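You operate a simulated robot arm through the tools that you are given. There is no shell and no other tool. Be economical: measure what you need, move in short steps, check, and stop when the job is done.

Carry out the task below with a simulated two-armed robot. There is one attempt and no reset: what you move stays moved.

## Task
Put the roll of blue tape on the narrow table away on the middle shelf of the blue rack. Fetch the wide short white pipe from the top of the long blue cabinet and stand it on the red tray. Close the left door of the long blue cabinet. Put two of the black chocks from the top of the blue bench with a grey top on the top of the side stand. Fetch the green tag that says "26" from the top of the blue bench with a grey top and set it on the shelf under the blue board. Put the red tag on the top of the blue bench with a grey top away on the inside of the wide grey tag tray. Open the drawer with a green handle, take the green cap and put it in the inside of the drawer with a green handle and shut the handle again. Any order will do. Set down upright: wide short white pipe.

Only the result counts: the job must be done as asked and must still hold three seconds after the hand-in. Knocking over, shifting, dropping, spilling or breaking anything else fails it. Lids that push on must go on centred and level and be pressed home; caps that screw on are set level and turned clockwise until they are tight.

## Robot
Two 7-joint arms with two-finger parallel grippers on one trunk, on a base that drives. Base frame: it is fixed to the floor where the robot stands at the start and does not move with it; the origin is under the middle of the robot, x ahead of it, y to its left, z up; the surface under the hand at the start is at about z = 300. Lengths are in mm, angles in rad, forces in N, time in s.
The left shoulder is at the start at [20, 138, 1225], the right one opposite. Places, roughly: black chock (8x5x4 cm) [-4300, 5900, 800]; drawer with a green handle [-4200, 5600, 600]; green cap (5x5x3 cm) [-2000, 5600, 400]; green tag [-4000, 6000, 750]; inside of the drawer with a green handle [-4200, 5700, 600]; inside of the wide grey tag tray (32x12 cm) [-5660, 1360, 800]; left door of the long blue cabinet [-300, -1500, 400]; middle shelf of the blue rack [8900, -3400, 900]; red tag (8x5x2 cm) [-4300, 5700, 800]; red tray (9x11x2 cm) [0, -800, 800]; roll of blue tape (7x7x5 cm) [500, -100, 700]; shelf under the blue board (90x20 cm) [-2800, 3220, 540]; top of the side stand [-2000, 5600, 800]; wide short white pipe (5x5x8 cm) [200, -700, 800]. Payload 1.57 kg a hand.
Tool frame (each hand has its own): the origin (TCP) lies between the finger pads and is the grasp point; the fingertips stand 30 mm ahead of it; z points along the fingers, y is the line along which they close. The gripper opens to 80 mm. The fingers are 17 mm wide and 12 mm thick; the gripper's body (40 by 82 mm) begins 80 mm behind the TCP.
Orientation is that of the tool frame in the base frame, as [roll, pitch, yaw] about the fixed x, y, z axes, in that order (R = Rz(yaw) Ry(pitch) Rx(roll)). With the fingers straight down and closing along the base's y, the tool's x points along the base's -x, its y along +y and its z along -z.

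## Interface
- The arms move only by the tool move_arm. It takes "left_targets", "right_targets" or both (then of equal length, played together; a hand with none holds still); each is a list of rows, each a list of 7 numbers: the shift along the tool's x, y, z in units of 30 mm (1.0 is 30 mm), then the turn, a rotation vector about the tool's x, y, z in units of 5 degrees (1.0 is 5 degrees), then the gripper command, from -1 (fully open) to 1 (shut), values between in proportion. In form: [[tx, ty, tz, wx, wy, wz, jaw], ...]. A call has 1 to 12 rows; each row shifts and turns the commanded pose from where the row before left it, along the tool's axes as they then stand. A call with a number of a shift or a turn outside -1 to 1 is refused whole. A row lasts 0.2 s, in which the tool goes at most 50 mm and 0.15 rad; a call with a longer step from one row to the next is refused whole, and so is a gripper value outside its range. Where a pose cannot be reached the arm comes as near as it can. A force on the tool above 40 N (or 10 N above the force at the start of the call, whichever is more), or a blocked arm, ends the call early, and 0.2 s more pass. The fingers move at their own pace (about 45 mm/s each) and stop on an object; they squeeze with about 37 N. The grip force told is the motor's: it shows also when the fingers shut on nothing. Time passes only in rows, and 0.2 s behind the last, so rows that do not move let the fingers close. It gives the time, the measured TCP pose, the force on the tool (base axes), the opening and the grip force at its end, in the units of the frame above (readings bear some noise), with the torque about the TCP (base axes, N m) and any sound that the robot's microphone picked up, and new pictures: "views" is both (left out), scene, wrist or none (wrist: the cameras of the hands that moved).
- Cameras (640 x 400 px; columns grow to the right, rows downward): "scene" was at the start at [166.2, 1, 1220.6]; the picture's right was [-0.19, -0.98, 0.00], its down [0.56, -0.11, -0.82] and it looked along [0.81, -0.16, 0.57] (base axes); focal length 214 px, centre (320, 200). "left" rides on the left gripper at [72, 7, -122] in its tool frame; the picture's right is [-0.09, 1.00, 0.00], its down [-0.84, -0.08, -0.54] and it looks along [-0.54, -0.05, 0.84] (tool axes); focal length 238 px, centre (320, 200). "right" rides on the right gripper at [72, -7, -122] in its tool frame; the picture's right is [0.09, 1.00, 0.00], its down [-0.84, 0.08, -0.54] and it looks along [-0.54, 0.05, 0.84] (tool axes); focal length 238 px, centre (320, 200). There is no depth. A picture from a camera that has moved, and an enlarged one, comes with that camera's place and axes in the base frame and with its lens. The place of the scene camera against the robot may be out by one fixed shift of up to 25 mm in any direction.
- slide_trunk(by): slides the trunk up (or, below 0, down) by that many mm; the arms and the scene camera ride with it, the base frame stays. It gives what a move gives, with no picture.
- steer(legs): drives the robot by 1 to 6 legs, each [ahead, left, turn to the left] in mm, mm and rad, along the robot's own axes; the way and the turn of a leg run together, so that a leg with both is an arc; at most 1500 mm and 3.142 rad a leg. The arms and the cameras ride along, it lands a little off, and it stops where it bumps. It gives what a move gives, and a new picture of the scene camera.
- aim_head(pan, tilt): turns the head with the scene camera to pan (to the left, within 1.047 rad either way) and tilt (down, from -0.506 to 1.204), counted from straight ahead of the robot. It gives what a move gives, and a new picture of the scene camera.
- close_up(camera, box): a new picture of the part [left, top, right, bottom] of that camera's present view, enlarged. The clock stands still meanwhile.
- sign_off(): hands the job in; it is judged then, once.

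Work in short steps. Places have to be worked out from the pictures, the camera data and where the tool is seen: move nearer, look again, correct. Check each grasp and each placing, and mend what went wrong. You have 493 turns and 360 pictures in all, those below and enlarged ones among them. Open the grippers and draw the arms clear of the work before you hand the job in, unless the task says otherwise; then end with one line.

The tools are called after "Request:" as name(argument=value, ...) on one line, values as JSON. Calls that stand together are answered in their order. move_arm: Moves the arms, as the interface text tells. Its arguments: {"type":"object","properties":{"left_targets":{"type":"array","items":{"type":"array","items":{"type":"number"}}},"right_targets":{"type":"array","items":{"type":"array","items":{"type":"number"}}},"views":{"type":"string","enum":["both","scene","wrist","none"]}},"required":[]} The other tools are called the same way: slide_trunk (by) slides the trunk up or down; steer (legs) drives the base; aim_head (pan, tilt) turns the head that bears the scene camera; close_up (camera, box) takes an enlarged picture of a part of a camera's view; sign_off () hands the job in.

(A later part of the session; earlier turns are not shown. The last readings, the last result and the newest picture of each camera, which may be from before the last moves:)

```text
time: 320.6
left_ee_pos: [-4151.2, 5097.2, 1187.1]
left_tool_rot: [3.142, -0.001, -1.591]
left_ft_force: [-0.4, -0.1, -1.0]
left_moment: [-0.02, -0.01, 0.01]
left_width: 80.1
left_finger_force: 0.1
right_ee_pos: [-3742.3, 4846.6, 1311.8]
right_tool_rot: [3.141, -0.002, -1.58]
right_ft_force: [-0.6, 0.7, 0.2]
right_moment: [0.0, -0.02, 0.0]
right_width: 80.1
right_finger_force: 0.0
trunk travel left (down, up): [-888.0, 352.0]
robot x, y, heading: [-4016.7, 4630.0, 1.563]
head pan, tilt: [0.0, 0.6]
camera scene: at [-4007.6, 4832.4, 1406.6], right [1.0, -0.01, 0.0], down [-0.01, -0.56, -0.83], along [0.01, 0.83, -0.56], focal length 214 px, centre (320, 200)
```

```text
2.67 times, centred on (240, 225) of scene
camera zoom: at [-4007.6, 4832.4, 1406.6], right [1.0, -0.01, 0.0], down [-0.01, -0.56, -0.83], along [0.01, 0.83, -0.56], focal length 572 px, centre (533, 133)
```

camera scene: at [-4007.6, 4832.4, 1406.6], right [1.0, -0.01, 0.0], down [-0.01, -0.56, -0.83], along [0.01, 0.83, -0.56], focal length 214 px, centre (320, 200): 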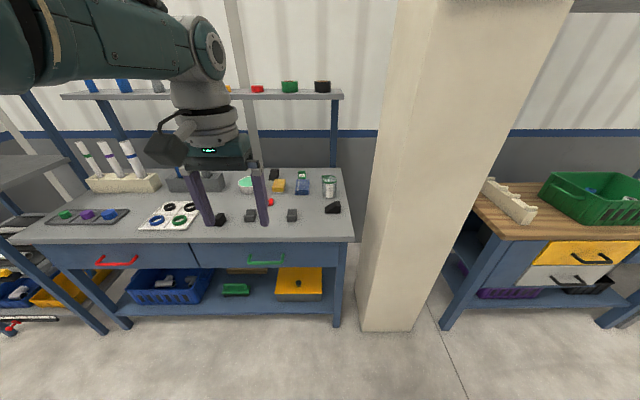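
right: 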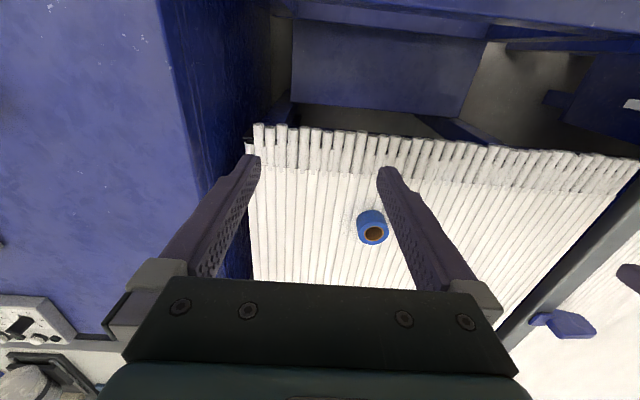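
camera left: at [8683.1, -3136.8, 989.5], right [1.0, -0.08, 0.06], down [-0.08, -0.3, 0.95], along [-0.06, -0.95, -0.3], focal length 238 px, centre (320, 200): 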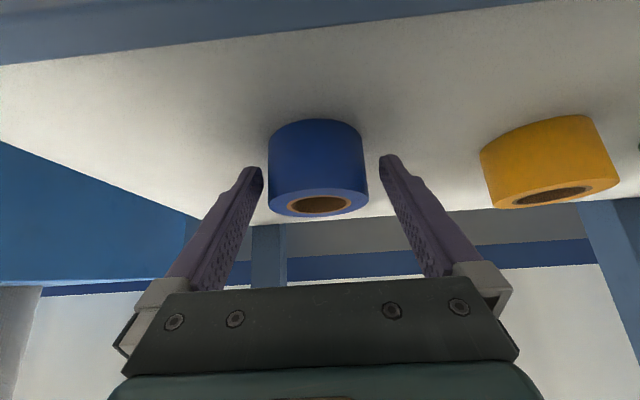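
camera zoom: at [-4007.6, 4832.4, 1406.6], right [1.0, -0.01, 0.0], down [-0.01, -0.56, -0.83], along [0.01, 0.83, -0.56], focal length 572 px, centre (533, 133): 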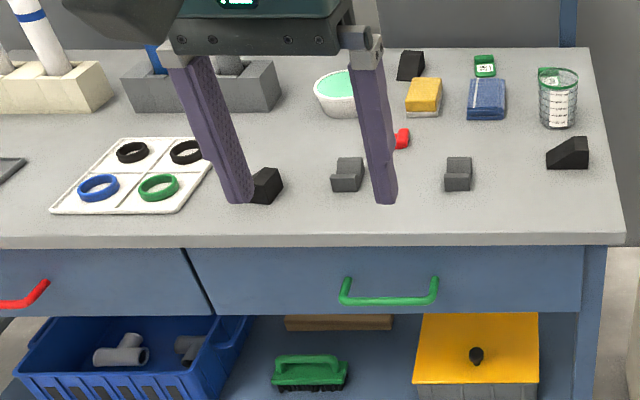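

Black wedge chocks are near (-3935,5663), (-4441,5575), (-4278,6015); red tag near (-4242,5714); green-label items near (-4104,6015) and on the mesh cup. I'll lower the trunk and move in to view with the wrist cameras.

Request:
slide_trunk(by=-180)

Request:
steer(legs=[[450, 0, 0]])

Request:
move_arm(right_targets=[[-1, 0, 0.8, 0, 0, 0, -1], [-1, 0, 0.8, 0, 0, 0, -1], [-1, 0, 0.8, 0, 0, 0, -1], [-1, 0, 0.8, 0, 0, 0, -1], [-1, 0, 0.8, 0, 0, 0, -1], [-1, 0, 0, 0, 0, 0, -1]], views="wrist")

Request:
close_up(camera="left", box=[0, 0, 640, 400])

```text
time: 322.6
left_ee_pos: [-4150.3, 5096.5, 1007.8]
left_tool_rot: [3.141, 0.002, -1.589]
left_ft_force: [-1.1, 0.0, 0.4]
left_moment: [-0.05, 0.0, 0.02]
left_width: 80.2
left_finger_force: 0.1
right_ee_pos: [-3742.9, 4845.1, 1132.3]
right_tool_rot: [3.14, -0.001, -1.58]
right_ft_force: [0.2, 0.7, 0.4]
right_moment: [0.02, 0.0, 0.01]
right_width: 80.0
right_finger_force: 0.1
trunk travel left (down, up): [-708.0, 532.0]
robot x, y, heading: [-4019.4, 4629.4, 1.56]
head pan, tilt: [0.0, 0.6]
```

```text
time: 325.4
left_ee_pos: [-4153.7, 5546.7, 1007.4]
left_tool_rot: [3.141, -0.001, -1.578]
left_ft_force: [-0.2, -0.2, -0.7]
left_moment: [0.01, -0.01, -0.02]
left_width: 79.9
left_finger_force: 0.0
right_ee_pos: [-3744.1, 5300.0, 1132.3]
right_tool_rot: [3.14, -0.001, -1.569]
right_ft_force: [0.7, -0.2, -0.4]
right_moment: [-0.01, -0.04, -0.02]
right_width: 80.0
right_finger_force: 0.0
trunk travel left (down, up): [-708.0, 532.0]
robot x, y, heading: [-4012.7, 5082.2, 1.577]
head pan, tilt: [0.0, 0.6]
camera scene: at [-4008.2, 5283.8, 1226.5], right [1.0, 0.0, 0.0], down [0.0, -0.56, -0.83], along [0.0, 0.83, -0.56], focal length 214 px, centre (320, 200)
```

scene: 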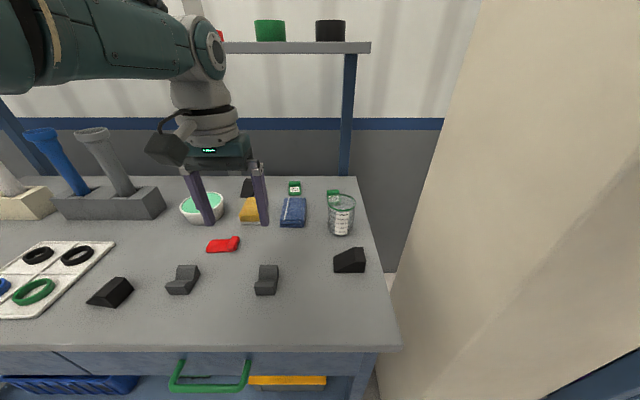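

```text
time: 326.3
left_ee_pos: [-4154.3, 5545.3, 1006.6]
left_tool_rot: [-3.142, 0.0, -1.579]
left_ft_force: [-0.8, -0.5, 0.2]
left_moment: [0.02, 0.01, 0.01]
left_width: 79.9
left_finger_force: 0.0
right_ee_pos: [-3743.9, 5392.7, 1054.6]
right_tool_rot: [-3.139, -0.011, -1.564]
right_ft_force: [-0.4, -9.8, 3.0]
right_moment: [1.36, -0.11, -0.14]
right_width: 79.8
right_finger_force: 0.0
trunk travel left (down, up): [-708.0, 532.0]
robot x, y, heading: [-4016.5, 5084.5, 1.569]
head pan, tilt: [0.0, 0.6]
stopped in row 4 (right hand): the force on the tool passed its limit at 143 N (the readings are from after the stop); the commanded pose is now the measured one
camera right: at [-3737.9, 5322.0, 1178.0], right [-1.0, -0.1, 0.0], down [-0.08, 0.84, 0.53], along [-0.05, 0.53, -0.85], focal length 238 px, centre (320, 200)
```

right: 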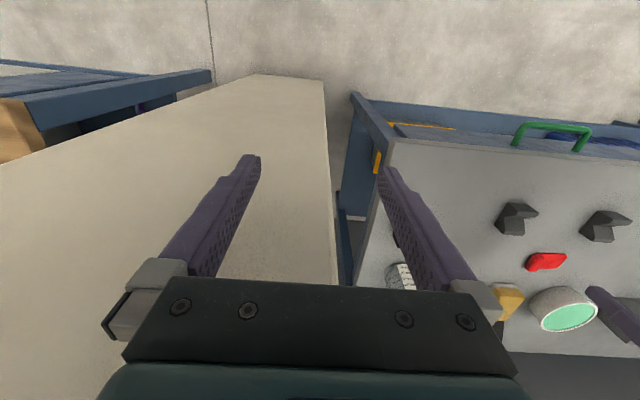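

```text
1.00 times, centred on (320, 200) of left (not enlarged: the box is as wide or as high as the picture)
camera zoom: at [-4161.8, 5473.9, 1128.4], right [-0.99, 0.1, 0.0], down [0.08, 0.84, 0.54], along [0.05, 0.54, -0.84], focal length 238 px, centre (320, 200)
```

zoom: 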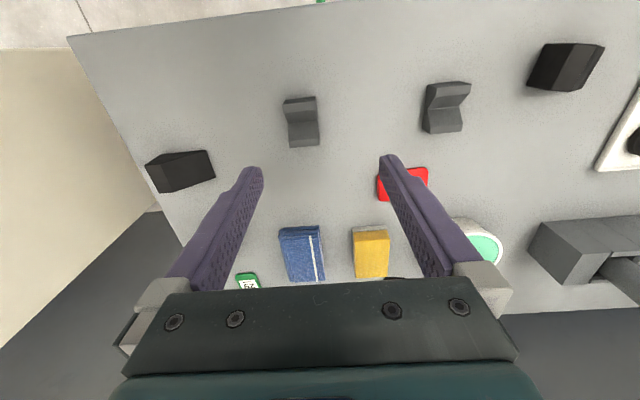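

The right hand touched the column. I'll pull it back, shift the robot 205 mm left, and then use the right hand for the right chock and the left hand for the left one.

Request:
move_arm(right_targets=[[1, 0, 0, 0, 0, 0, -1], [1, 0, 0, 0, 0, 0, -1], [1, 0, 0, 0, 0, 0, -1]], views="none")

Request:
steer(legs=[[0, 205, 0]])

Request:
move_arm(right_targets=[[-1, 0, 0.3, 0, 0, 0, -1], [-1, 0, 0.3, 0, 0, 0, -1], [-1, 0, 0.3, 0, 0, 0, -1], [-1, 0, 0.3, 0, 0, 0, -1], [-1, 0, 0.3, 0, 0, 0, -1], [-1, 0, 0, 0, 0, 0, -1], [-1, 0, 0, 0, 0, 0, -1]], views="wrist")

```text
time: 327.1
left_ee_pos: [-4153.5, 5546.6, 1007.5]
left_tool_rot: [3.14, 0.001, -1.578]
left_ft_force: [0.4, -0.8, 0.3]
left_moment: [-0.01, -0.02, -0.01]
left_width: 80.0
left_finger_force: 0.0
right_ee_pos: [-3744.4, 5305.9, 1056.8]
right_tool_rot: [-3.14, -0.007, -1.562]
right_ft_force: [-0.4, 0.2, 0.5]
right_moment: [0.0, -0.04, -0.02]
right_width: 80.0
right_finger_force: 0.1
trunk travel left (down, up): [-708.0, 532.0]
robot x, y, heading: [-4016.5, 5083.5, 1.568]
head pan, tilt: [0.0, 0.6]
```

```text
time: 328.7
left_ee_pos: [-4359.8, 5546.2, 1006.4]
left_tool_rot: [3.141, 0.001, -1.576]
left_ft_force: [-0.3, 0.3, 1.4]
left_moment: [-0.02, 0.01, 0.0]
left_width: 79.8
left_finger_force: 0.2
right_ee_pos: [-3949.6, 5305.5, 1055.5]
right_tool_rot: [-3.141, -0.007, -1.561]
right_ft_force: [-0.2, 0.5, -0.7]
right_moment: [0.0, 0.0, -0.07]
right_width: 80.0
right_finger_force: 0.0
trunk travel left (down, up): [-708.0, 532.0]
robot x, y, heading: [-4220.4, 5081.8, 1.571]
head pan, tilt: [0.0, 0.6]
camera scene: at [-4212.9, 5283.1, 1226.5], right [1.0, 0.0, 0.0], down [0.0, -0.56, -0.83], along [0.0, 0.83, -0.56], focal length 214 px, centre (320, 200)
```

scene: 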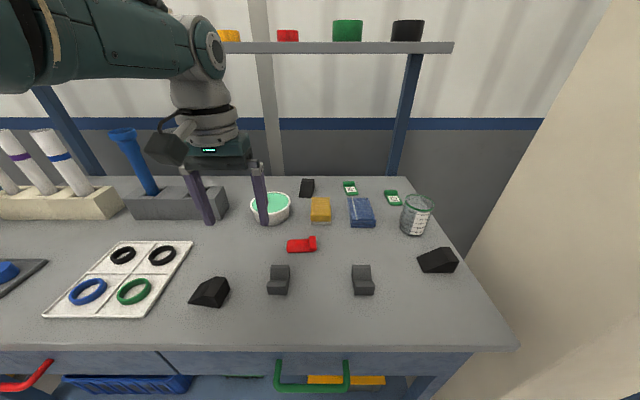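

```text
time: 330.3
left_ee_pos: [-4361.3, 5545.7, 1007.7]
left_tool_rot: [-3.141, 0.001, -1.574]
left_ft_force: [0.0, 0.0, 0.2]
left_moment: [-0.02, 0.0, -0.01]
left_width: 79.9
left_finger_force: 0.1
right_ee_pos: [-3951.1, 5516.9, 1008.9]
right_tool_rot: [-3.14, -0.007, -1.56]
right_ft_force: [1.0, 0.2, 0.1]
right_moment: [0.01, -0.01, 0.0]
right_width: 80.0
right_finger_force: 0.1
trunk travel left (down, up): [-708.0, 532.0]
robot x, y, heading: [-4218.6, 5080.1, 1.569]
head pan, tilt: [0.0, 0.6]
camera right: at [-3945.3, 5445.4, 1133.3], right [-0.99, -0.1, 0.0], down [-0.09, 0.84, 0.54], along [-0.05, 0.53, -0.84], focal length 238 px, centre (320, 200)
```

right: 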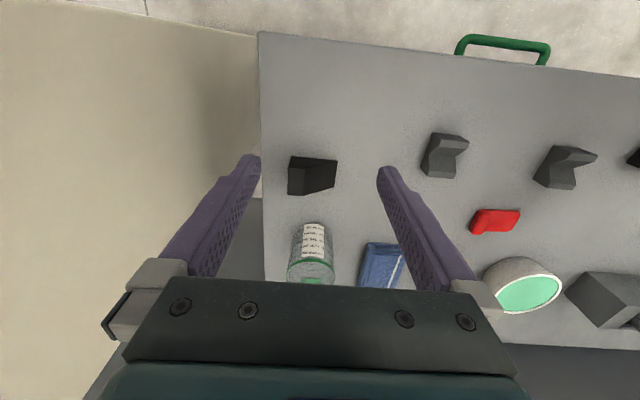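

Chock A is at about (-3949,5602). I'll zoom in for its orientation and on the green tags.

Request:
close_up(camera="right", box=[260, 120, 380, 220])

Request:
close_up(camera="scene", box=[290, 165, 480, 285])

```text
4.00 times, centred on (320, 170) of right
camera zoom: at [-3945.3, 5445.4, 1133.3], right [-0.99, -0.1, 0.0], down [-0.09, 0.84, 0.54], along [-0.05, 0.53, -0.84], focal length 953 px, centre (320, 320)
```

zoom: 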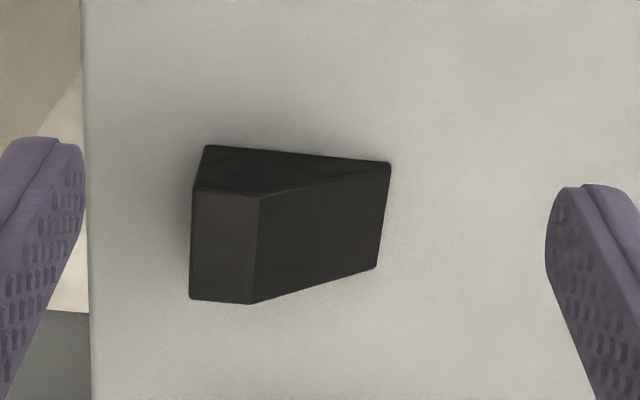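

```text
3.33 times, centred on (385, 225) of scene
camera zoom: at [-4212.9, 5283.2, 1226.6], right [1.0, 0.0, 0.0], down [0.0, -0.56, -0.83], along [0.0, 0.83, -0.56], focal length 715 px, centre (103, 117)
```

zoom: 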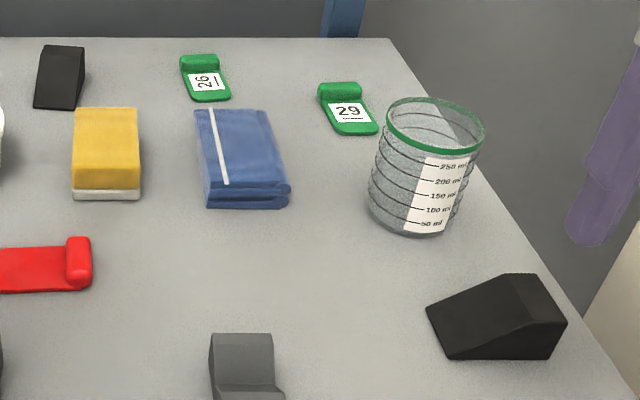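

The left green tag reads "26". Chock A lies with its 8 cm side along x, so I'll turn the right hand 90° to close along y.

Request:
move_arm(right_targets=[[0, 0, 0, 0, 0, 1, -1], [0, 0, 0, 0, 0, 1, -1], [0, 0, 0, 0, 0, 1, -1], [0, 0, 0, 0, 0, 1, -1], [0, 0, 0, 0, 0, 1, -1], [0, 0, 0, 0, 0, 1, -1], [0, 0, 0, 0, 0, 1, -1], [0, 0, 0, 0, 0, 1, -1], [0, 0, 0, 0, 0, 1, -1]], views="none")

Request:
move_arm(right_targets=[[0, 0, 0, 0, 0, 1, -1], [0, 0, 0, 0, 0, 1, -1], [0, 0, 0, 0, 0, 1, -1], [0, 0, 0, 0, 0, 1, -1], [0, 0, 0, 0, 0, 1, -1], [0, 0, 0, 0, 0, 1, -1], [0, 0, 0, 0, 0, 1, -1], [0, 0, 0, 0, 0, 1, -1], [0, 0, 0, 0, 0, 0.1, -1]], views="wrist")

```text
time: 332.3
left_ee_pos: [-4359.2, 5545.3, 1008.2]
left_tool_rot: [3.141, 0.001, -1.577]
left_ft_force: [0.4, -0.4, -0.4]
left_moment: [0.02, -0.01, -0.06]
left_width: 80.1
left_finger_force: 0.0
right_ee_pos: [-3950.4, 5515.6, 1011.3]
right_tool_rot: [-3.137, -0.006, -2.349]
right_ft_force: [0.3, 0.4, 0.9]
right_moment: [-0.02, 0.01, -0.03]
right_width: 79.8
right_finger_force: 0.1
trunk travel left (down, up): [-708.0, 532.0]
robot x, y, heading: [-4219.6, 5083.3, 1.573]
head pan, tilt: [0.0, 0.6]
```

```text
time: 334.3
left_ee_pos: [-4361.5, 5546.2, 1007.6]
left_tool_rot: [3.141, 0.002, -1.576]
left_ft_force: [0.0, -0.5, -0.8]
left_moment: [0.03, 0.01, 0.01]
left_width: 79.9
left_finger_force: 0.0
right_ee_pos: [-3950.7, 5516.0, 1011.2]
right_tool_rot: [-3.132, 0.0, -3.057]
right_ft_force: [-0.7, -0.1, -0.9]
right_moment: [-0.06, 0.04, 0.01]
right_width: 80.1
right_finger_force: 0.1
trunk travel left (down, up): [-708.0, 532.0]
robot x, y, heading: [-4217.9, 5081.7, 1.573]
head pan, tilt: [0.0, 0.6]
camera right: at [-4023.5, 5503.5, 1133.3], right [-0.18, 0.98, -0.01], down [0.83, 0.15, 0.54], along [0.53, 0.09, -0.84], focal length 238 px, centre (320, 200)
```

right: 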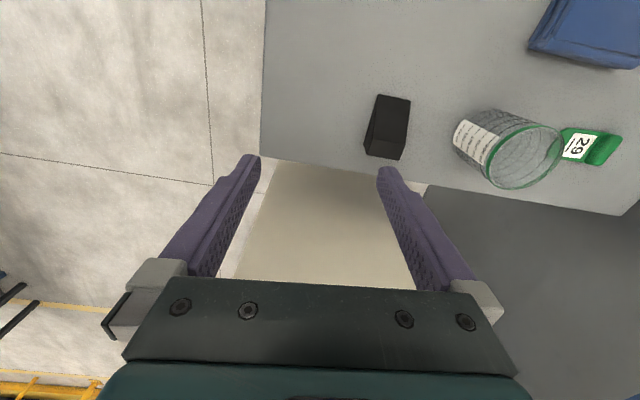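

The hand is turned. I'll drive 60 mm nearer and centre above the chock at about (-3950,5606), lowering partway.

Request:
steer(legs=[[60, 0, 0]])

Request:
move_arm(right_targets=[[0, 0.5, 0.6, 0, 0, 0.9, -1], [0, 0.5, 1, 0, 0, 0, -1], [0, 0, 1, 0, 0, 0, -1], [0, 0, 1, 0, 0, 0, -1]], views="wrist")

```text
time: 335.3
left_ee_pos: [-4359.9, 5607.0, 1007.7]
left_tool_rot: [-3.14, 0.002, -1.575]
left_ft_force: [-0.5, 0.2, -0.1]
left_moment: [-0.01, 0.01, -0.02]
left_width: 80.0
left_finger_force: 0.0
right_ee_pos: [-3952.2, 5575.5, 1009.7]
right_tool_rot: [-3.133, 0.0, -3.055]
right_ft_force: [0.8, 0.6, -0.1]
right_moment: [0.0, 0.0, -0.01]
right_width: 79.9
right_finger_force: 0.0
trunk travel left (down, up): [-708.0, 532.0]
robot x, y, heading: [-4220.5, 5143.0, 1.574]
head pan, tilt: [0.0, 0.6]
camera scene: at [-4213.1, 5343.2, 1226.5], right [1.0, 0.0, 0.0], down [0.0, -0.56, -0.83], along [0.0, 0.83, -0.56], focal length 214 px, centre (320, 200)
```

scene: 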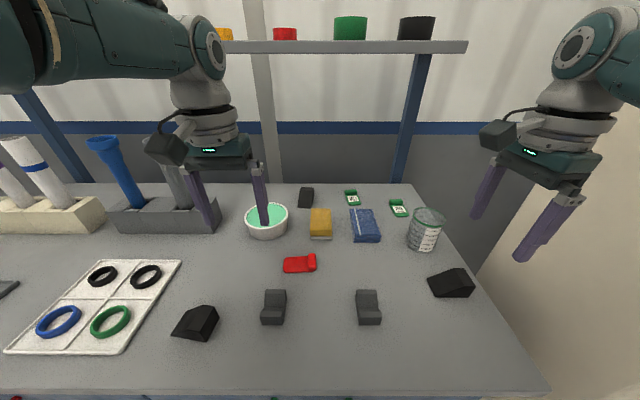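

```text
time: 336.3
left_ee_pos: [-4359.8, 5605.6, 1007.1]
left_tool_rot: [-3.14, 0.0, -1.576]
left_ft_force: [0.8, 0.1, -0.4]
left_moment: [-0.01, 0.0, 0.02]
left_width: 79.7
left_finger_force: 0.1
right_ee_pos: [-3956.2, 5573.5, 924.0]
right_tool_rot: [-3.135, 0.0, -3.133]
right_ft_force: [-0.7, 0.1, 0.1]
right_moment: [0.01, 0.0, 0.0]
right_width: 80.2
right_finger_force: 0.1
right hand out of reach, approached as far as the arm can: row 2, 3, 4
trunk travel left (down, up): [-708.0, 532.0]
robot x, y, heading: [-4223.2, 5138.7, 1.579]
head pan, tilt: [0.0, 0.6]
camera right: at [-4029.2, 5566.4, 1046.4], right [-0.1, 0.99, -0.01], down [0.84, 0.09, 0.54], along [0.54, 0.05, -0.84], focal length 238 px, centre (320, 200)
```

right: 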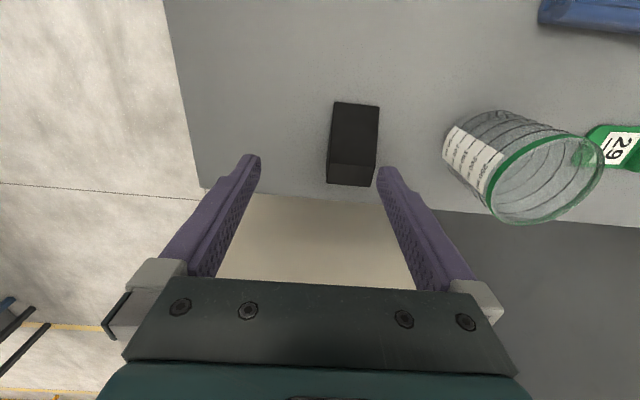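

I need a bit more reach; I'll drive another 50 mm and centre at (-3942,5607).

Request:
steer(legs=[[50, 0, 0]])

Request:
move_arm(right_targets=[[-0.4, -0.4, 0.5, 0, 0, 0, -1], [0, 0, 0.5, 0, 0, 0, -1]], views="wrist")

```text
time: 337.2
left_ee_pos: [-4361.1, 5656.4, 1007.8]
left_tool_rot: [3.141, -0.001, -1.575]
left_ft_force: [0.2, 0.2, 0.7]
left_moment: [-0.01, -0.03, 0.0]
left_width: 79.8
left_finger_force: 0.0
right_ee_pos: [-3956.8, 5625.1, 923.0]
right_tool_rot: [-3.133, 0.001, -3.131]
right_ft_force: [-0.2, 0.0, -0.1]
right_moment: [-0.03, 0.0, 0.02]
right_width: 79.9
right_finger_force: 0.1
trunk travel left (down, up): [-708.0, 532.0]
robot x, y, heading: [-4222.9, 5190.7, 1.575]
head pan, tilt: [0.0, 0.6]
camera scene: at [-4213.6, 5393.7, 1226.5], right [1.0, 0.0, 0.0], down [0.0, -0.56, -0.83], along [0.0, 0.83, -0.56], focal length 214 px, centre (320, 200)
```

scene: 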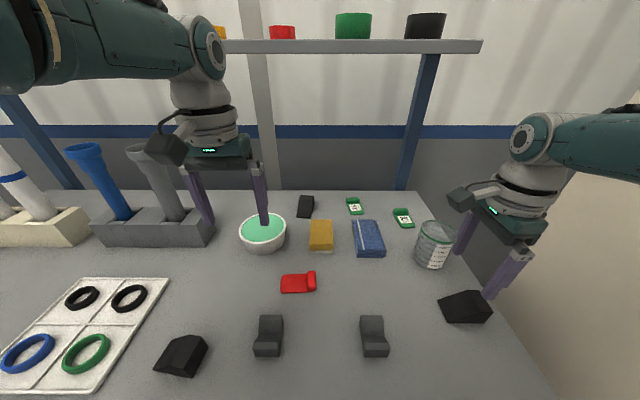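

```text
time: 337.8
left_ee_pos: [-4361.6, 5656.6, 1006.3]
left_tool_rot: [3.141, 0.001, -1.574]
left_ft_force: [-0.4, 0.4, 0.4]
left_moment: [0.02, 0.01, 0.02]
left_width: 79.9
left_finger_force: 0.0
right_ee_pos: [-3944.5, 5608.3, 894.0]
right_tool_rot: [-3.133, 0.001, -3.132]
right_ft_force: [-0.4, -0.3, 0.0]
right_moment: [-0.01, -0.01, 0.01]
right_width: 80.2
right_finger_force: 0.0
trunk travel left (down, up): [-708.0, 532.0]
robot x, y, heading: [-4221.7, 5191.6, 1.576]
head pan, tilt: [0.0, 0.6]
camera right: at [-4017.8, 5601.3, 1018.2], right [-0.1, 0.99, -0.01], down [0.84, 0.09, 0.54], along [0.54, 0.05, -0.84], focal length 238 px, centre (320, 200)
```

right: 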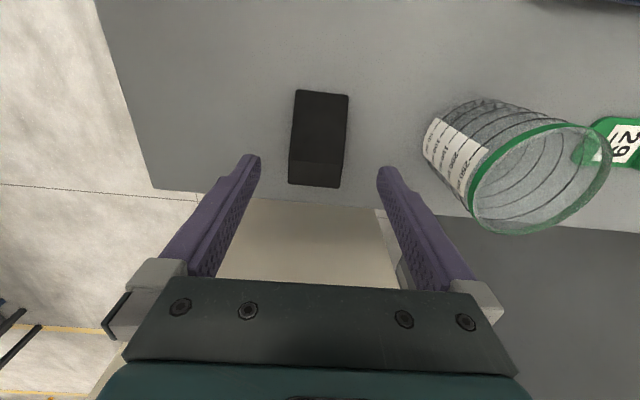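

Centred. Lower 64 mm and grip.

Request:
move_arm(right_targets=[[0, 0, 0.8, 0, 0, 0, -1], [0, 0, 0.8, 0, 0, 0, -1], [0, 0, 0.5, 0, 0, 0, -1], [0, 0, 0, 0, 0, 0, 0.3], [0, 0, 0, 0, 0, 0, 1], [0, 0, 0, 0, 0, 0, 1], [0, 0, 0, 0, 0, 0, 1]], views="wrist")

```text
time: 339.4
left_ee_pos: [-4361.2, 5655.2, 1007.2]
left_tool_rot: [-3.141, 0.001, -1.573]
left_ft_force: [-0.3, -0.2, 0.2]
left_moment: [0.0, 0.01, -0.04]
left_width: 79.9
left_finger_force: 0.1
right_ee_pos: [-3951.7, 5578.5, 850.8]
right_tool_rot: [-3.132, 0.001, -3.131]
right_ft_force: [0.0, -0.2, 0.7]
right_moment: [0.01, 0.01, -0.02]
right_width: 44.8
right_finger_force: 29.3
right hand out of reach, approached as far as the arm can: row 1, 2, 3
trunk travel left (down, up): [-708.0, 532.0]
robot x, y, heading: [-4222.8, 5191.9, 1.573]
head pan, tilt: [0.0, 0.6]
camera right: at [-4023.7, 5572.2, 974.1], right [-0.1, 0.99, -0.01], down [0.84, 0.09, 0.54], along [0.54, 0.05, -0.84], focal length 238 px, centre (320, 200)
```

right: 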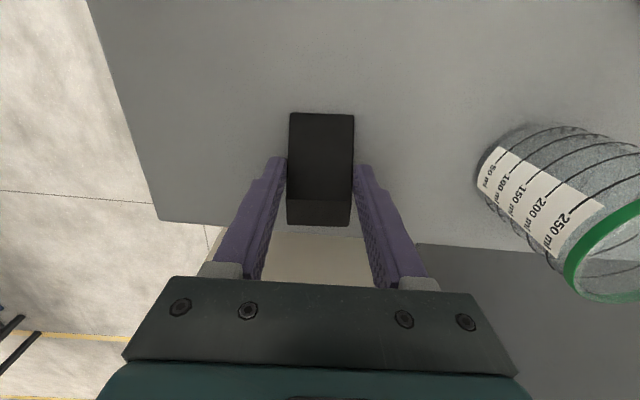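

The arm ran out of downward reach and holds the chock only by its top. I'll reopen, raise the hand, lower the trunk by 110 and regrip deeper.

Request:
move_arm(right_targets=[[0, 0, 0, 0, 0, 0, -1], [0, 0, 0, 0, 0, 0, -1], [0, 0, 0, 0, 0, 0, -1], [0, 0, -1, 0, 0, 0, -1], [0, 0, -1, 0, 0, 0, -1], [0, 0, -1, 0, 0, 0, -1]], left_targets=[[0, 0, 0, 0, 0, 0, -1], [0, 0, 0, 0, 0, 0, -1], [0, 0, 0, 0, 0, 0, -1], [0, 0, -1, 0, 0, 0, -1], [0, 0, -1, 0, 0, 0, -1], [0, 0, -1, 0, 0, 0, -1]], views="none")

Request:
slide_trunk(by=-110)

Request:
move_arm(right_targets=[[0, 0, 0.1, 0, 0, 0, -1]], views="wrist")

```text
time: 340.8
left_ee_pos: [-4361.1, 5655.0, 1097.6]
left_tool_rot: [3.141, 0.001, -1.575]
left_ft_force: [-0.1, 0.2, 0.0]
left_moment: [-0.01, 0.02, -0.01]
left_width: 80.1
left_finger_force: 0.1
right_ee_pos: [-3953.8, 5579.2, 941.3]
right_tool_rot: [-3.134, 0.0, -3.13]
right_ft_force: [0.7, -0.7, -0.9]
right_moment: [-0.01, -0.02, 0.0]
right_width: 79.8
right_finger_force: 0.0
trunk travel left (down, up): [-708.0, 532.0]
robot x, y, heading: [-4221.9, 5190.4, 1.577]
head pan, tilt: [0.0, 0.6]
```

```text
time: 342.2
left_ee_pos: [-4361.2, 5654.9, 988.5]
left_tool_rot: [3.141, 0.001, -1.574]
left_ft_force: [-0.3, -0.3, 0.0]
left_moment: [0.0, 0.03, -0.01]
left_width: 80.1
left_finger_force: 0.1
right_ee_pos: [-3953.3, 5579.3, 830.9]
right_tool_rot: [-3.133, 0.003, -3.131]
right_ft_force: [-0.7, 0.3, -0.1]
right_moment: [0.02, 0.01, 0.0]
right_width: 79.9
right_finger_force: 0.1
trunk travel left (down, up): [-598.0, 642.0]
robot x, y, heading: [-4216.9, 5193.0, 1.577]
head pan, tilt: [0.0, 0.6]
```

```text
time: 342.6
left_ee_pos: [-4360.2, 5655.5, 987.0]
left_tool_rot: [-3.141, 0.003, -1.574]
left_ft_force: [-0.4, -0.1, -0.1]
left_moment: [0.0, 0.03, 0.06]
left_width: 80.1
left_finger_force: 0.1
right_ee_pos: [-3954.2, 5581.9, 830.0]
right_tool_rot: [-3.137, 0.0, -3.131]
right_ft_force: [-3.9, -5.0, 20.3]
right_moment: [0.72, 0.12, 0.05]
right_width: 75.8
right_finger_force: 0.0
trunk travel left (down, up): [-598.0, 642.0]
robot x, y, heading: [-4222.0, 5193.3, 1.574]
head pan, tilt: [0.0, 0.6]
camera right: at [-4025.6, 5575.3, 953.2], right [-0.1, 0.99, 0.0], down [0.84, 0.09, 0.54], along [0.54, 0.05, -0.84], focal length 238 px, centre (320, 200)
```

right: 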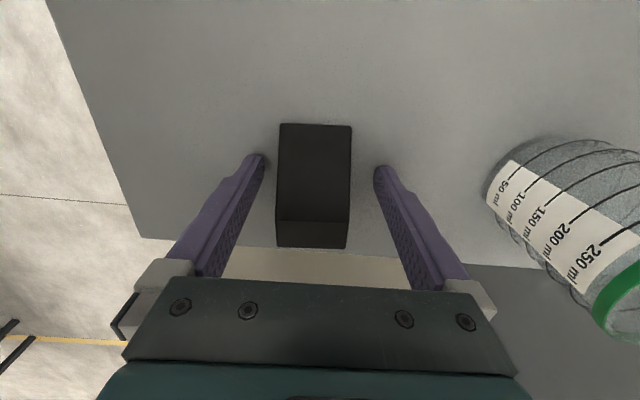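

The tips touch the bench top (z≈800) around the chock; close the grip.

Request:
move_arm(right_targets=[[0, 0, -0.1, 0, 0, 0, -0.5], [0, 0, 0, 0, 0, 0, 1], [0, 0, 0, 0, 0, 0, 1], [0, 0, 0, 0, 0, 0, 1], [0, 0, 0, 0, 0, 0, 1]], views="none")

Request:
move_arm(right_targets=[[0, 0, -1, 0, 0, 0, 1], [0, 0, -1, 0, 0, 0, 1], [0, 0, -1, 0, 0, 0, 1], [0, 0, -1, 0, 0, 0, 1]], views="wrist")

```text
time: 343.8
left_ee_pos: [-4361.9, 5654.5, 987.8]
left_tool_rot: [-3.142, 0.001, -1.574]
left_ft_force: [1.2, 0.1, 0.2]
left_moment: [-0.01, 0.01, 0.01]
left_width: 79.9
left_finger_force: 0.1
right_ee_pos: [-3952.6, 5580.9, 831.3]
right_tool_rot: [-3.134, 0.0, -3.131]
right_ft_force: [-0.4, -0.4, 0.2]
right_moment: [-0.04, 0.02, 0.01]
right_width: 44.6
right_finger_force: 37.3
trunk travel left (down, up): [-598.0, 642.0]
robot x, y, heading: [-4219.8, 5196.1, 1.573]
head pan, tilt: [0.0, 0.6]
```

```text
time: 344.8
left_ee_pos: [-4361.8, 5655.4, 987.9]
left_tool_rot: [3.14, 0.0, -1.577]
left_ft_force: [0.2, -0.4, 0.0]
left_moment: [0.0, -0.01, 0.0]
left_width: 80.1
left_finger_force: 0.0
right_ee_pos: [-3953.3, 5580.2, 950.5]
right_tool_rot: [-3.131, 0.0, -3.128]
right_ft_force: [-0.2, 0.0, -0.4]
right_moment: [0.0, -0.02, -0.02]
right_width: 44.5
right_finger_force: 37.4
trunk travel left (down, up): [-598.0, 642.0]
robot x, y, heading: [-4220.0, 5195.2, 1.573]
head pan, tilt: [0.0, 0.6]
camera right: at [-4026.1, 5574.2, 1074.0], right [-0.1, 0.99, -0.01], down [0.84, 0.09, 0.54], along [0.54, 0.05, -0.84], focal length 238 px, centre (320, 200)
```

right: 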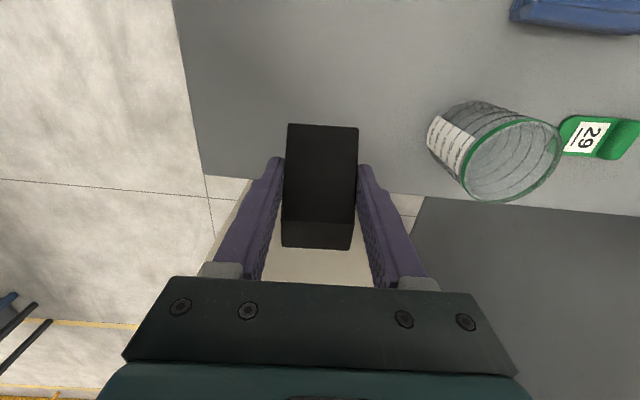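

Chock A is held well. Now I'll back up 110 mm and bring the left hand over chock B.

Request:
steer(legs=[[-110, 0, 0]])

Request:
move_arm(left_targets=[[0.3, 0.9, 0, 0, 0, 0, -1], [0.3, 0.9, 0, 0, 0, 0, -1], [0.2, 0.8, 0, 0, 0, 0, -1]], views="wrist")

Request:
close_up(camera="left", box=[240, 80, 400, 200])

```text
time: 346.0
left_ee_pos: [-4361.7, 5542.5, 987.5]
left_tool_rot: [-3.141, 0.001, -1.574]
left_ft_force: [0.8, -0.2, -0.3]
left_moment: [-0.02, 0.01, -0.01]
left_width: 80.0
left_finger_force: 0.0
right_ee_pos: [-3952.0, 5468.8, 950.2]
right_tool_rot: [-3.135, 0.002, -3.13]
right_ft_force: [0.7, -0.3, -1.3]
right_moment: [0.04, 0.03, 0.03]
right_width: 44.6
right_finger_force: 37.2
trunk travel left (down, up): [-598.0, 642.0]
robot x, y, heading: [-4218.0, 5078.8, 1.575]
head pan, tilt: [0.0, 0.6]
camera scene: at [-4213.1, 5282.0, 1116.5], right [1.0, 0.01, 0.0], down [0.0, -0.57, -0.82], along [0.0, 0.82, -0.57], focal length 214 px, centre (320, 200)
```

scene: 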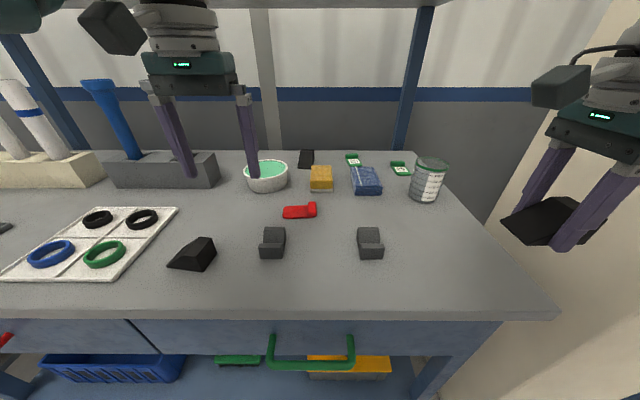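

```text
time: 346.8
left_ee_pos: [-4440.5, 5520.8, 987.6]
left_tool_rot: [3.14, -0.001, -1.574]
left_ft_force: [-0.1, 0.1, -0.2]
left_moment: [0.0, 0.0, -0.01]
left_width: 79.9
left_finger_force: 0.0
right_ee_pos: [-3952.8, 5469.6, 950.4]
right_tool_rot: [-3.133, 0.001, -3.132]
right_ft_force: [0.3, -0.3, -1.4]
right_moment: [-0.05, 0.03, -0.03]
right_width: 44.7
right_finger_force: 36.5
trunk travel left (down, up): [-598.0, 642.0]
robot x, y, heading: [-4216.8, 5080.8, 1.579]
head pan, tilt: [0.0, 0.6]
camera left: at [-4448.0, 5447.9, 1108.5], right [-1.0, 0.1, 0.0], down [0.08, 0.84, 0.54], along [0.05, 0.54, -0.84], focal length 238 px, centre (320, 200)
```

left: 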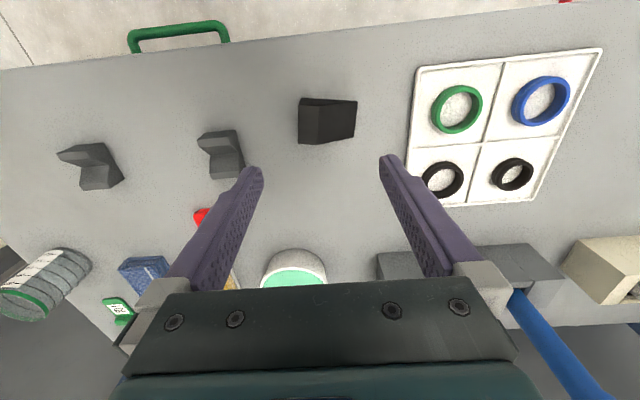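

```text
3.33 times, centred on (320, 140) of left
camera zoom: at [-4448.0, 5447.9, 1108.5], right [-1.0, 0.1, 0.0], down [0.08, 0.84, 0.54], along [0.05, 0.54, -0.84], focal length 794 px, centre (320, 400)
```

zoom: 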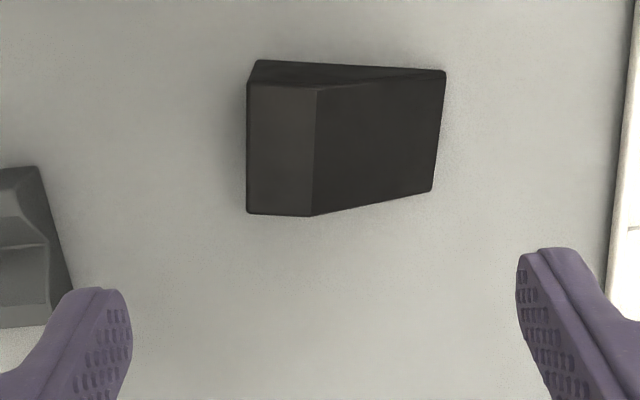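

Chock B is at about (-4440,5522), yawed about 10°. I'll turn the left hand to match (closing mostly along y).

Request:
move_arm(left_targets=[[0, 0, 0, 0, 0, -1, -1], [0, 0, 0, 0, 0, -1, -1], [0, 0, 0, 0, 0, -1, -1], [0, 0, 0, 0, 0, -1, -1], [0, 0, 0, 0, 0, -1, -1], [0, 0, 0, 0, 0, -1, -1], [0, 0, 0, 0, 0, -1, -1], [0, 0, 0, 0, 0, -1, -1]], views="none")

Request:
move_arm(left_targets=[[0, 0, 0.5, 0, 0, -1, -1], [0, 0, 0.5, 0, 0, -1, -1], [0, 0, 0.5, 0, 0, -1, -1], [0, 0, 0.5, 0, 0, -1, -1], [0, 0, 0.5, 0, 0, -1, -1], [0, 0, 0, 0, 0, -1, -1], [0, 0, 0, 0, 0, -1, -1], [0, 0, 0, 0, 0, -1, -1]], views="wrist")

```text
time: 348.6
left_ee_pos: [-4439.5, 5520.1, 986.1]
left_tool_rot: [-3.141, 0.0, -0.874]
left_ft_force: [-0.7, 0.1, -0.6]
left_moment: [-0.01, -0.04, -0.01]
left_width: 80.1
left_finger_force: 0.1
right_ee_pos: [-3953.6, 5469.9, 950.1]
right_tool_rot: [-3.133, 0.001, -3.131]
right_ft_force: [1.0, -0.4, -1.0]
right_moment: [-0.03, 0.02, -0.02]
right_width: 44.5
right_finger_force: 37.2
trunk travel left (down, up): [-598.0, 642.0]
robot x, y, heading: [-4220.0, 5083.9, 1.576]
head pan, tilt: [0.0, 0.6]
```

```text
time: 350.4
left_ee_pos: [-4439.3, 5517.9, 912.1]
left_tool_rot: [3.141, 0.001, -0.174]
left_ft_force: [-0.2, -0.2, -0.1]
left_moment: [0.01, 0.01, -0.01]
left_width: 79.7
left_finger_force: 0.1
right_ee_pos: [-3953.2, 5469.4, 951.0]
right_tool_rot: [-3.133, 0.001, -3.131]
right_ft_force: [0.0, 0.3, -0.9]
right_moment: [0.02, 0.0, -0.02]
right_width: 44.4
right_finger_force: 37.1
trunk travel left (down, up): [-598.0, 642.0]
robot x, y, heading: [-4219.7, 5085.0, 1.576]
head pan, tilt: [0.0, 0.6]
camera left: at [-4369.6, 5500.0, 1033.3], right [-0.27, -0.96, 0.0], down [-0.81, 0.22, 0.54], along [-0.52, 0.14, -0.84], focal length 238 px, centre (320, 200)
```

left: 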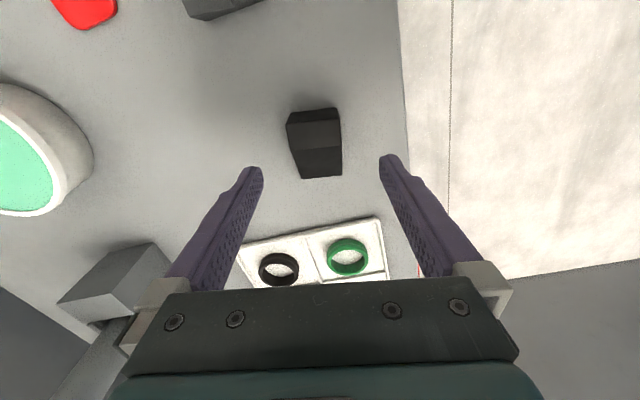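

Well aligned. Lower 80 mm and grip.

Request:
move_arm(left_targets=[[0, 0, 0.9, 0, 0, 0, -1], [0, 0, 0.9, 0, 0, 0, -1], [0, 0, 0.85, 0, 0, 0, -1], [0, 0, 0, 0, 0, 0, 0.3], [0, 0, 0, 0, 0, 0, 1], [0, 0, 0, 0, 0, 0, 1], [0, 0, 0, 0, 0, 0, 1]], views="wrist")

```text
time: 352.0
left_ee_pos: [-4438.1, 5518.2, 833.6]
left_tool_rot: [-3.14, 0.002, -0.179]
left_ft_force: [-0.2, -0.2, -0.6]
left_moment: [0.0, -0.01, 0.08]
left_width: 44.4
left_finger_force: 29.8
right_ee_pos: [-3952.2, 5469.5, 950.6]
right_tool_rot: [-3.131, 0.001, -3.131]
right_ft_force: [0.3, 0.3, -0.9]
right_moment: [-0.02, 0.01, 0.0]
right_width: 44.4
right_finger_force: 36.8
trunk travel left (down, up): [-598.0, 642.0]
robot x, y, heading: [-4217.6, 5079.7, 1.579]
head pan, tilt: [0.0, 0.6]
camera left: at [-4369.0, 5498.8, 954.4], right [-0.27, -0.96, 0.0], down [-0.81, 0.22, 0.54], along [-0.52, 0.15, -0.84], focal length 238 px, centre (320, 200)
```

left: 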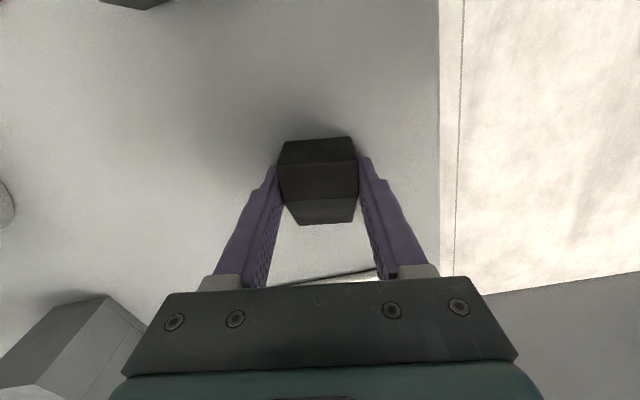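

Held. Lift both, back out and drive to the side stand.

Request:
move_arm(left_targets=[[0, 0, -1, 0, 0, 0, 1], [0, 0, -1, 0, 0, 0, 1], [0, 0, -1, 0, 0, 0, 1], [0, 0, -1, 0, 0, 0, 1]], views="none")

Request:
slide_trunk(by=80)

Request:
steer(legs=[[-480, 0, 0], [0, -1200, 0], [0, -900, 0]])

```text
time: 353.0
left_ee_pos: [-4438.2, 5519.0, 953.2]
left_tool_rot: [3.14, -0.001, -0.177]
left_ft_force: [-0.2, -0.4, -1.2]
left_moment: [-0.01, 0.01, -0.03]
left_width: 44.5
left_finger_force: 37.1
right_ee_pos: [-3952.4, 5469.5, 950.5]
right_tool_rot: [-3.133, 0.0, -3.131]
right_ft_force: [-0.6, -0.1, 0.2]
right_moment: [-0.02, 0.0, 0.01]
right_width: 44.4
right_finger_force: 36.7
trunk travel left (down, up): [-598.0, 642.0]
robot x, y, heading: [-4219.7, 5080.5, 1.58]
head pan, tilt: [0.0, 0.6]
```

```text
time: 354.2
left_ee_pos: [-4437.9, 5519.4, 1033.2]
left_tool_rot: [-3.14, 0.0, -0.178]
left_ft_force: [-0.4, 0.3, -1.0]
left_moment: [0.02, 0.02, 0.0]
left_width: 44.7
left_finger_force: 37.2
right_ee_pos: [-3952.8, 5470.6, 1031.1]
right_tool_rot: [-3.133, 0.001, -3.129]
right_ft_force: [0.7, -0.2, -0.5]
right_moment: [-0.04, 0.02, -0.01]
right_width: 44.4
right_finger_force: 36.8
trunk travel left (down, up): [-678.0, 562.0]
robot x, y, heading: [-4220.3, 5080.8, 1.577]
head pan, tilt: [0.0, 0.6]
```

```text
time: 367.1
left_ee_pos: [-2320.1, 5051.4, 1032.3]
left_tool_rot: [-3.14, 0.0, -0.185]
left_ft_force: [-0.2, -0.3, -0.9]
left_moment: [0.0, 0.0, 0.02]
left_width: 44.5
left_finger_force: 36.8
right_ee_pos: [-1836.4, 4997.3, 1031.1]
right_tool_rot: [-3.132, 0.001, -3.139]
right_ft_force: [-0.3, 1.0, -1.0]
right_moment: [-0.01, 0.0, -0.03]
right_width: 44.2
right_finger_force: 37.0
trunk travel left (down, up): [-678.0, 562.0]
robot x, y, heading: [-2109.7, 4612.4, 1.568]
head pan, tilt: [0.0, 0.6]
camera scene: at [-2098.6, 4812.0, 1196.5], right [1.0, 0.0, 0.0], down [0.0, -0.57, -0.82], along [0.0, 0.82, -0.57], focal length 214 px, centre (320, 200)
```

scene: 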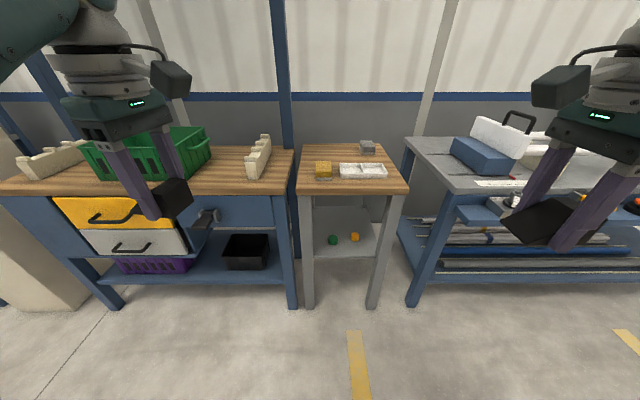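

The stand top spans about x −2175…−1790, y 5445…5870, with a free front strip before the yellow box and white tray. I'll bring the right-hand chock over the front right part.

Request:
steer(legs=[[500, 60, 0]])

Request:
aim_head(pan=-0.3, tilt=0.8)

Request:
close_up(camera="right", box=[0, 0, 640, 400])

```text
time: 370.1
left_ee_pos: [-2386.4, 5549.2, 1031.5]
left_tool_rot: [-3.141, -0.001, -0.174]
left_ft_force: [-0.2, 0.3, -2.1]
left_moment: [0.01, 0.0, 0.01]
left_width: 44.3
left_finger_force: 37.2
right_ee_pos: [-1900.3, 5500.5, 1030.5]
right_tool_rot: [-3.133, 0.004, -3.127]
right_ft_force: [0.0, 0.8, -0.6]
right_moment: [-0.01, -0.01, 0.02]
right_width: 44.4
right_finger_force: 37.0
trunk travel left (down, up): [-678.0, 562.0]
robot x, y, heading: [-2169.0, 5109.7, 1.58]
head pan, tilt: [0.0, 0.6]
camera scene: at [-2161.3, 5312.5, 1196.5], right [1.0, 0.01, 0.0], down [0.0, -0.56, -0.82], along [-0.01, 0.82, -0.57], focal length 214 px, centre (320, 200)
```

scene: 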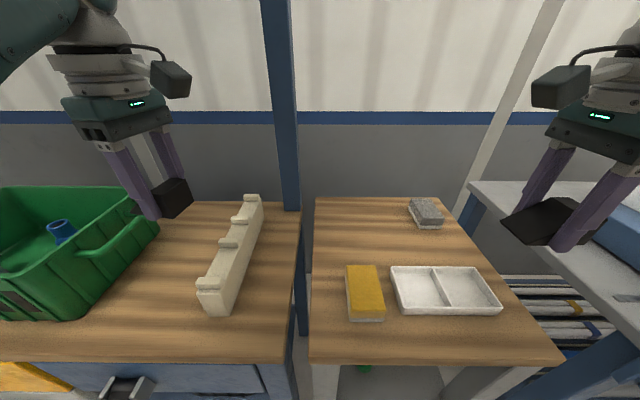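

```text
time: 370.9
left_ee_pos: [-2387.3, 5548.8, 1032.6]
left_tool_rot: [3.141, 0.001, -0.174]
left_ft_force: [0.0, -0.1, -0.8]
left_moment: [0.01, 0.01, -0.01]
left_width: 44.5
left_finger_force: 36.9
right_ee_pos: [-1900.6, 5500.9, 1031.1]
right_tool_rot: [-3.135, 0.002, -3.128]
right_ft_force: [-0.1, -0.4, -0.9]
right_moment: [-0.01, -0.01, 0.02]
right_width: 44.3
right_finger_force: 36.7
trunk travel left (down, up): [-678.0, 562.0]
robot x, y, heading: [-2169.2, 5114.0, 1.58]
head pan, tilt: [-0.3, 0.799]
camera scene: at [-2137.4, 5301.4, 1179.7], right [0.96, -0.29, 0.0], down [-0.21, -0.69, -0.7], along [0.2, 0.67, -0.72], focal length 214 px, centre (320, 200)
```

scene: 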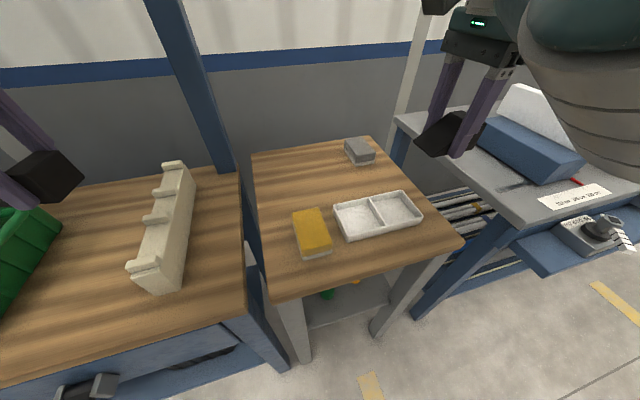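

```text
1.00 times, centred on (320, 200) of right (not enlarged: the box is as wide or as high as the picture)
camera zoom: at [-1974.3, 5493.9, 1153.7], right [-0.11, 0.99, -0.01], down [0.83, 0.09, 0.54], along [0.54, 0.05, -0.84], focal length 238 px, centre (320, 200)
```

zoom: 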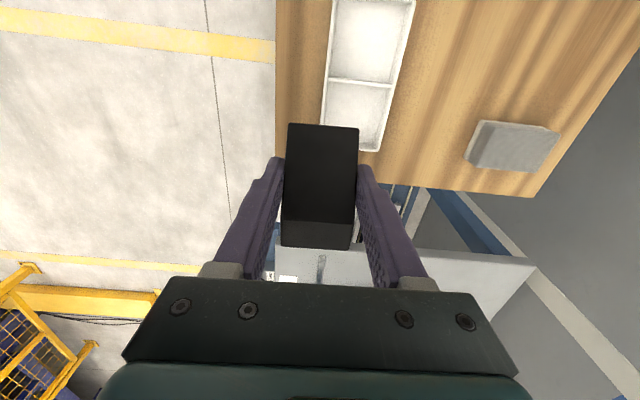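

The tray leaves only a narrow front strip, but the area behind the tray (y≈5670) is free. I'll drive 165 mm further and set the right chock at about (-1900,5668).

Request:
steer(legs=[[165, 0, 0]])

Request:
move_arm(right_targets=[[0, 0, 1, 0, 0, 0, 1], [0, 0, 1, 0, 0, 0, 1], [0, 0, 1, 0, 0, 0, 1], [0, 0, 1, 0, 0, 0, 1]], views="wrist")

```text
time: 372.3
left_ee_pos: [-2388.4, 5712.2, 1032.4]
left_tool_rot: [-3.14, 0.0, -0.174]
left_ft_force: [0.0, -0.3, -1.4]
left_moment: [0.01, -0.03, -0.03]
left_width: 44.4
left_finger_force: 36.7
right_ee_pos: [-1903.3, 5662.2, 1030.0]
right_tool_rot: [-3.132, 0.001, -3.128]
right_ft_force: [-0.2, -0.3, -1.8]
right_moment: [0.0, 0.02, 0.02]
right_width: 44.6
right_finger_force: 36.6
trunk travel left (down, up): [-678.0, 562.0]
robot x, y, heading: [-2171.8, 5273.8, 1.582]
head pan, tilt: [-0.3, 0.799]
camera scene: at [-2138.7, 5464.1, 1179.6], right [0.96, -0.29, 0.0], down [-0.21, -0.69, -0.7], along [0.2, 0.67, -0.72], focal length 214 px, centre (320, 200)
```

scene: 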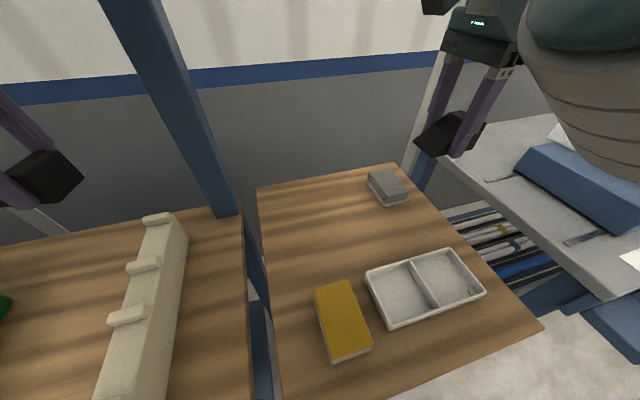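

```text
time: 373.3
left_ee_pos: [-2388.7, 5711.1, 1031.7]
left_tool_rot: [3.141, 0.0, -0.175]
left_ft_force: [-0.3, -0.2, -1.0]
left_moment: [0.0, -0.01, 0.0]
left_width: 44.5
left_finger_force: 37.2
right_ee_pos: [-1903.7, 5662.7, 911.1]
right_tool_rot: [-3.132, 0.001, -3.128]
right_ft_force: [0.0, 0.3, -1.6]
right_moment: [0.01, 0.03, 0.01]
right_width: 44.3
right_finger_force: 36.9
trunk travel left (down, up): [-678.0, 562.0]
robot x, y, heading: [-2168.0, 5276.5, 1.579]
head pan, tilt: [-0.3, 0.799]
camera right: at [-1976.1, 5656.4, 1034.2], right [-0.11, 0.99, -0.01], down [0.84, 0.09, 0.54], along [0.54, 0.05, -0.84], focal length 238 px, centre (320, 200)
```

right: 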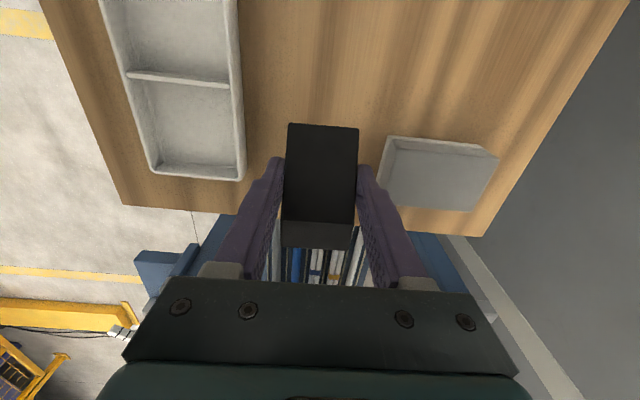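

Clear of tray and grey box. I'll lower to the stand top.

Request:
move_arm(right_targets=[[0, 0, 0.9, 0, 0, 0, 1], [0, 0, 0.9, 0, 0, 0, 1], [0, 0, 0.5, 0, 0, 0, 1], [0, 0, 0.2, 0, 0, 0, 1], [0, 0, 0.2, 0, 0, 0, 1]], views="none")

```text
time: 374.5
left_ee_pos: [-2388.3, 5711.9, 1032.2]
left_tool_rot: [3.141, 0.001, -0.175]
left_ft_force: [0.8, 0.3, -1.5]
left_moment: [-0.02, -0.01, -0.01]
left_width: 44.6
left_finger_force: 36.7
right_ee_pos: [-1904.0, 5660.9, 829.4]
right_tool_rot: [-3.133, -0.001, -3.128]
right_ft_force: [-1.1, -3.5, 4.3]
right_moment: [0.04, -0.13, -0.03]
right_width: 44.5
right_finger_force: 37.1
trunk travel left (down, up): [-678.0, 562.0]
robot x, y, heading: [-2168.7, 5275.7, 1.576]
head pan, tilt: [-0.3, 0.799]
```

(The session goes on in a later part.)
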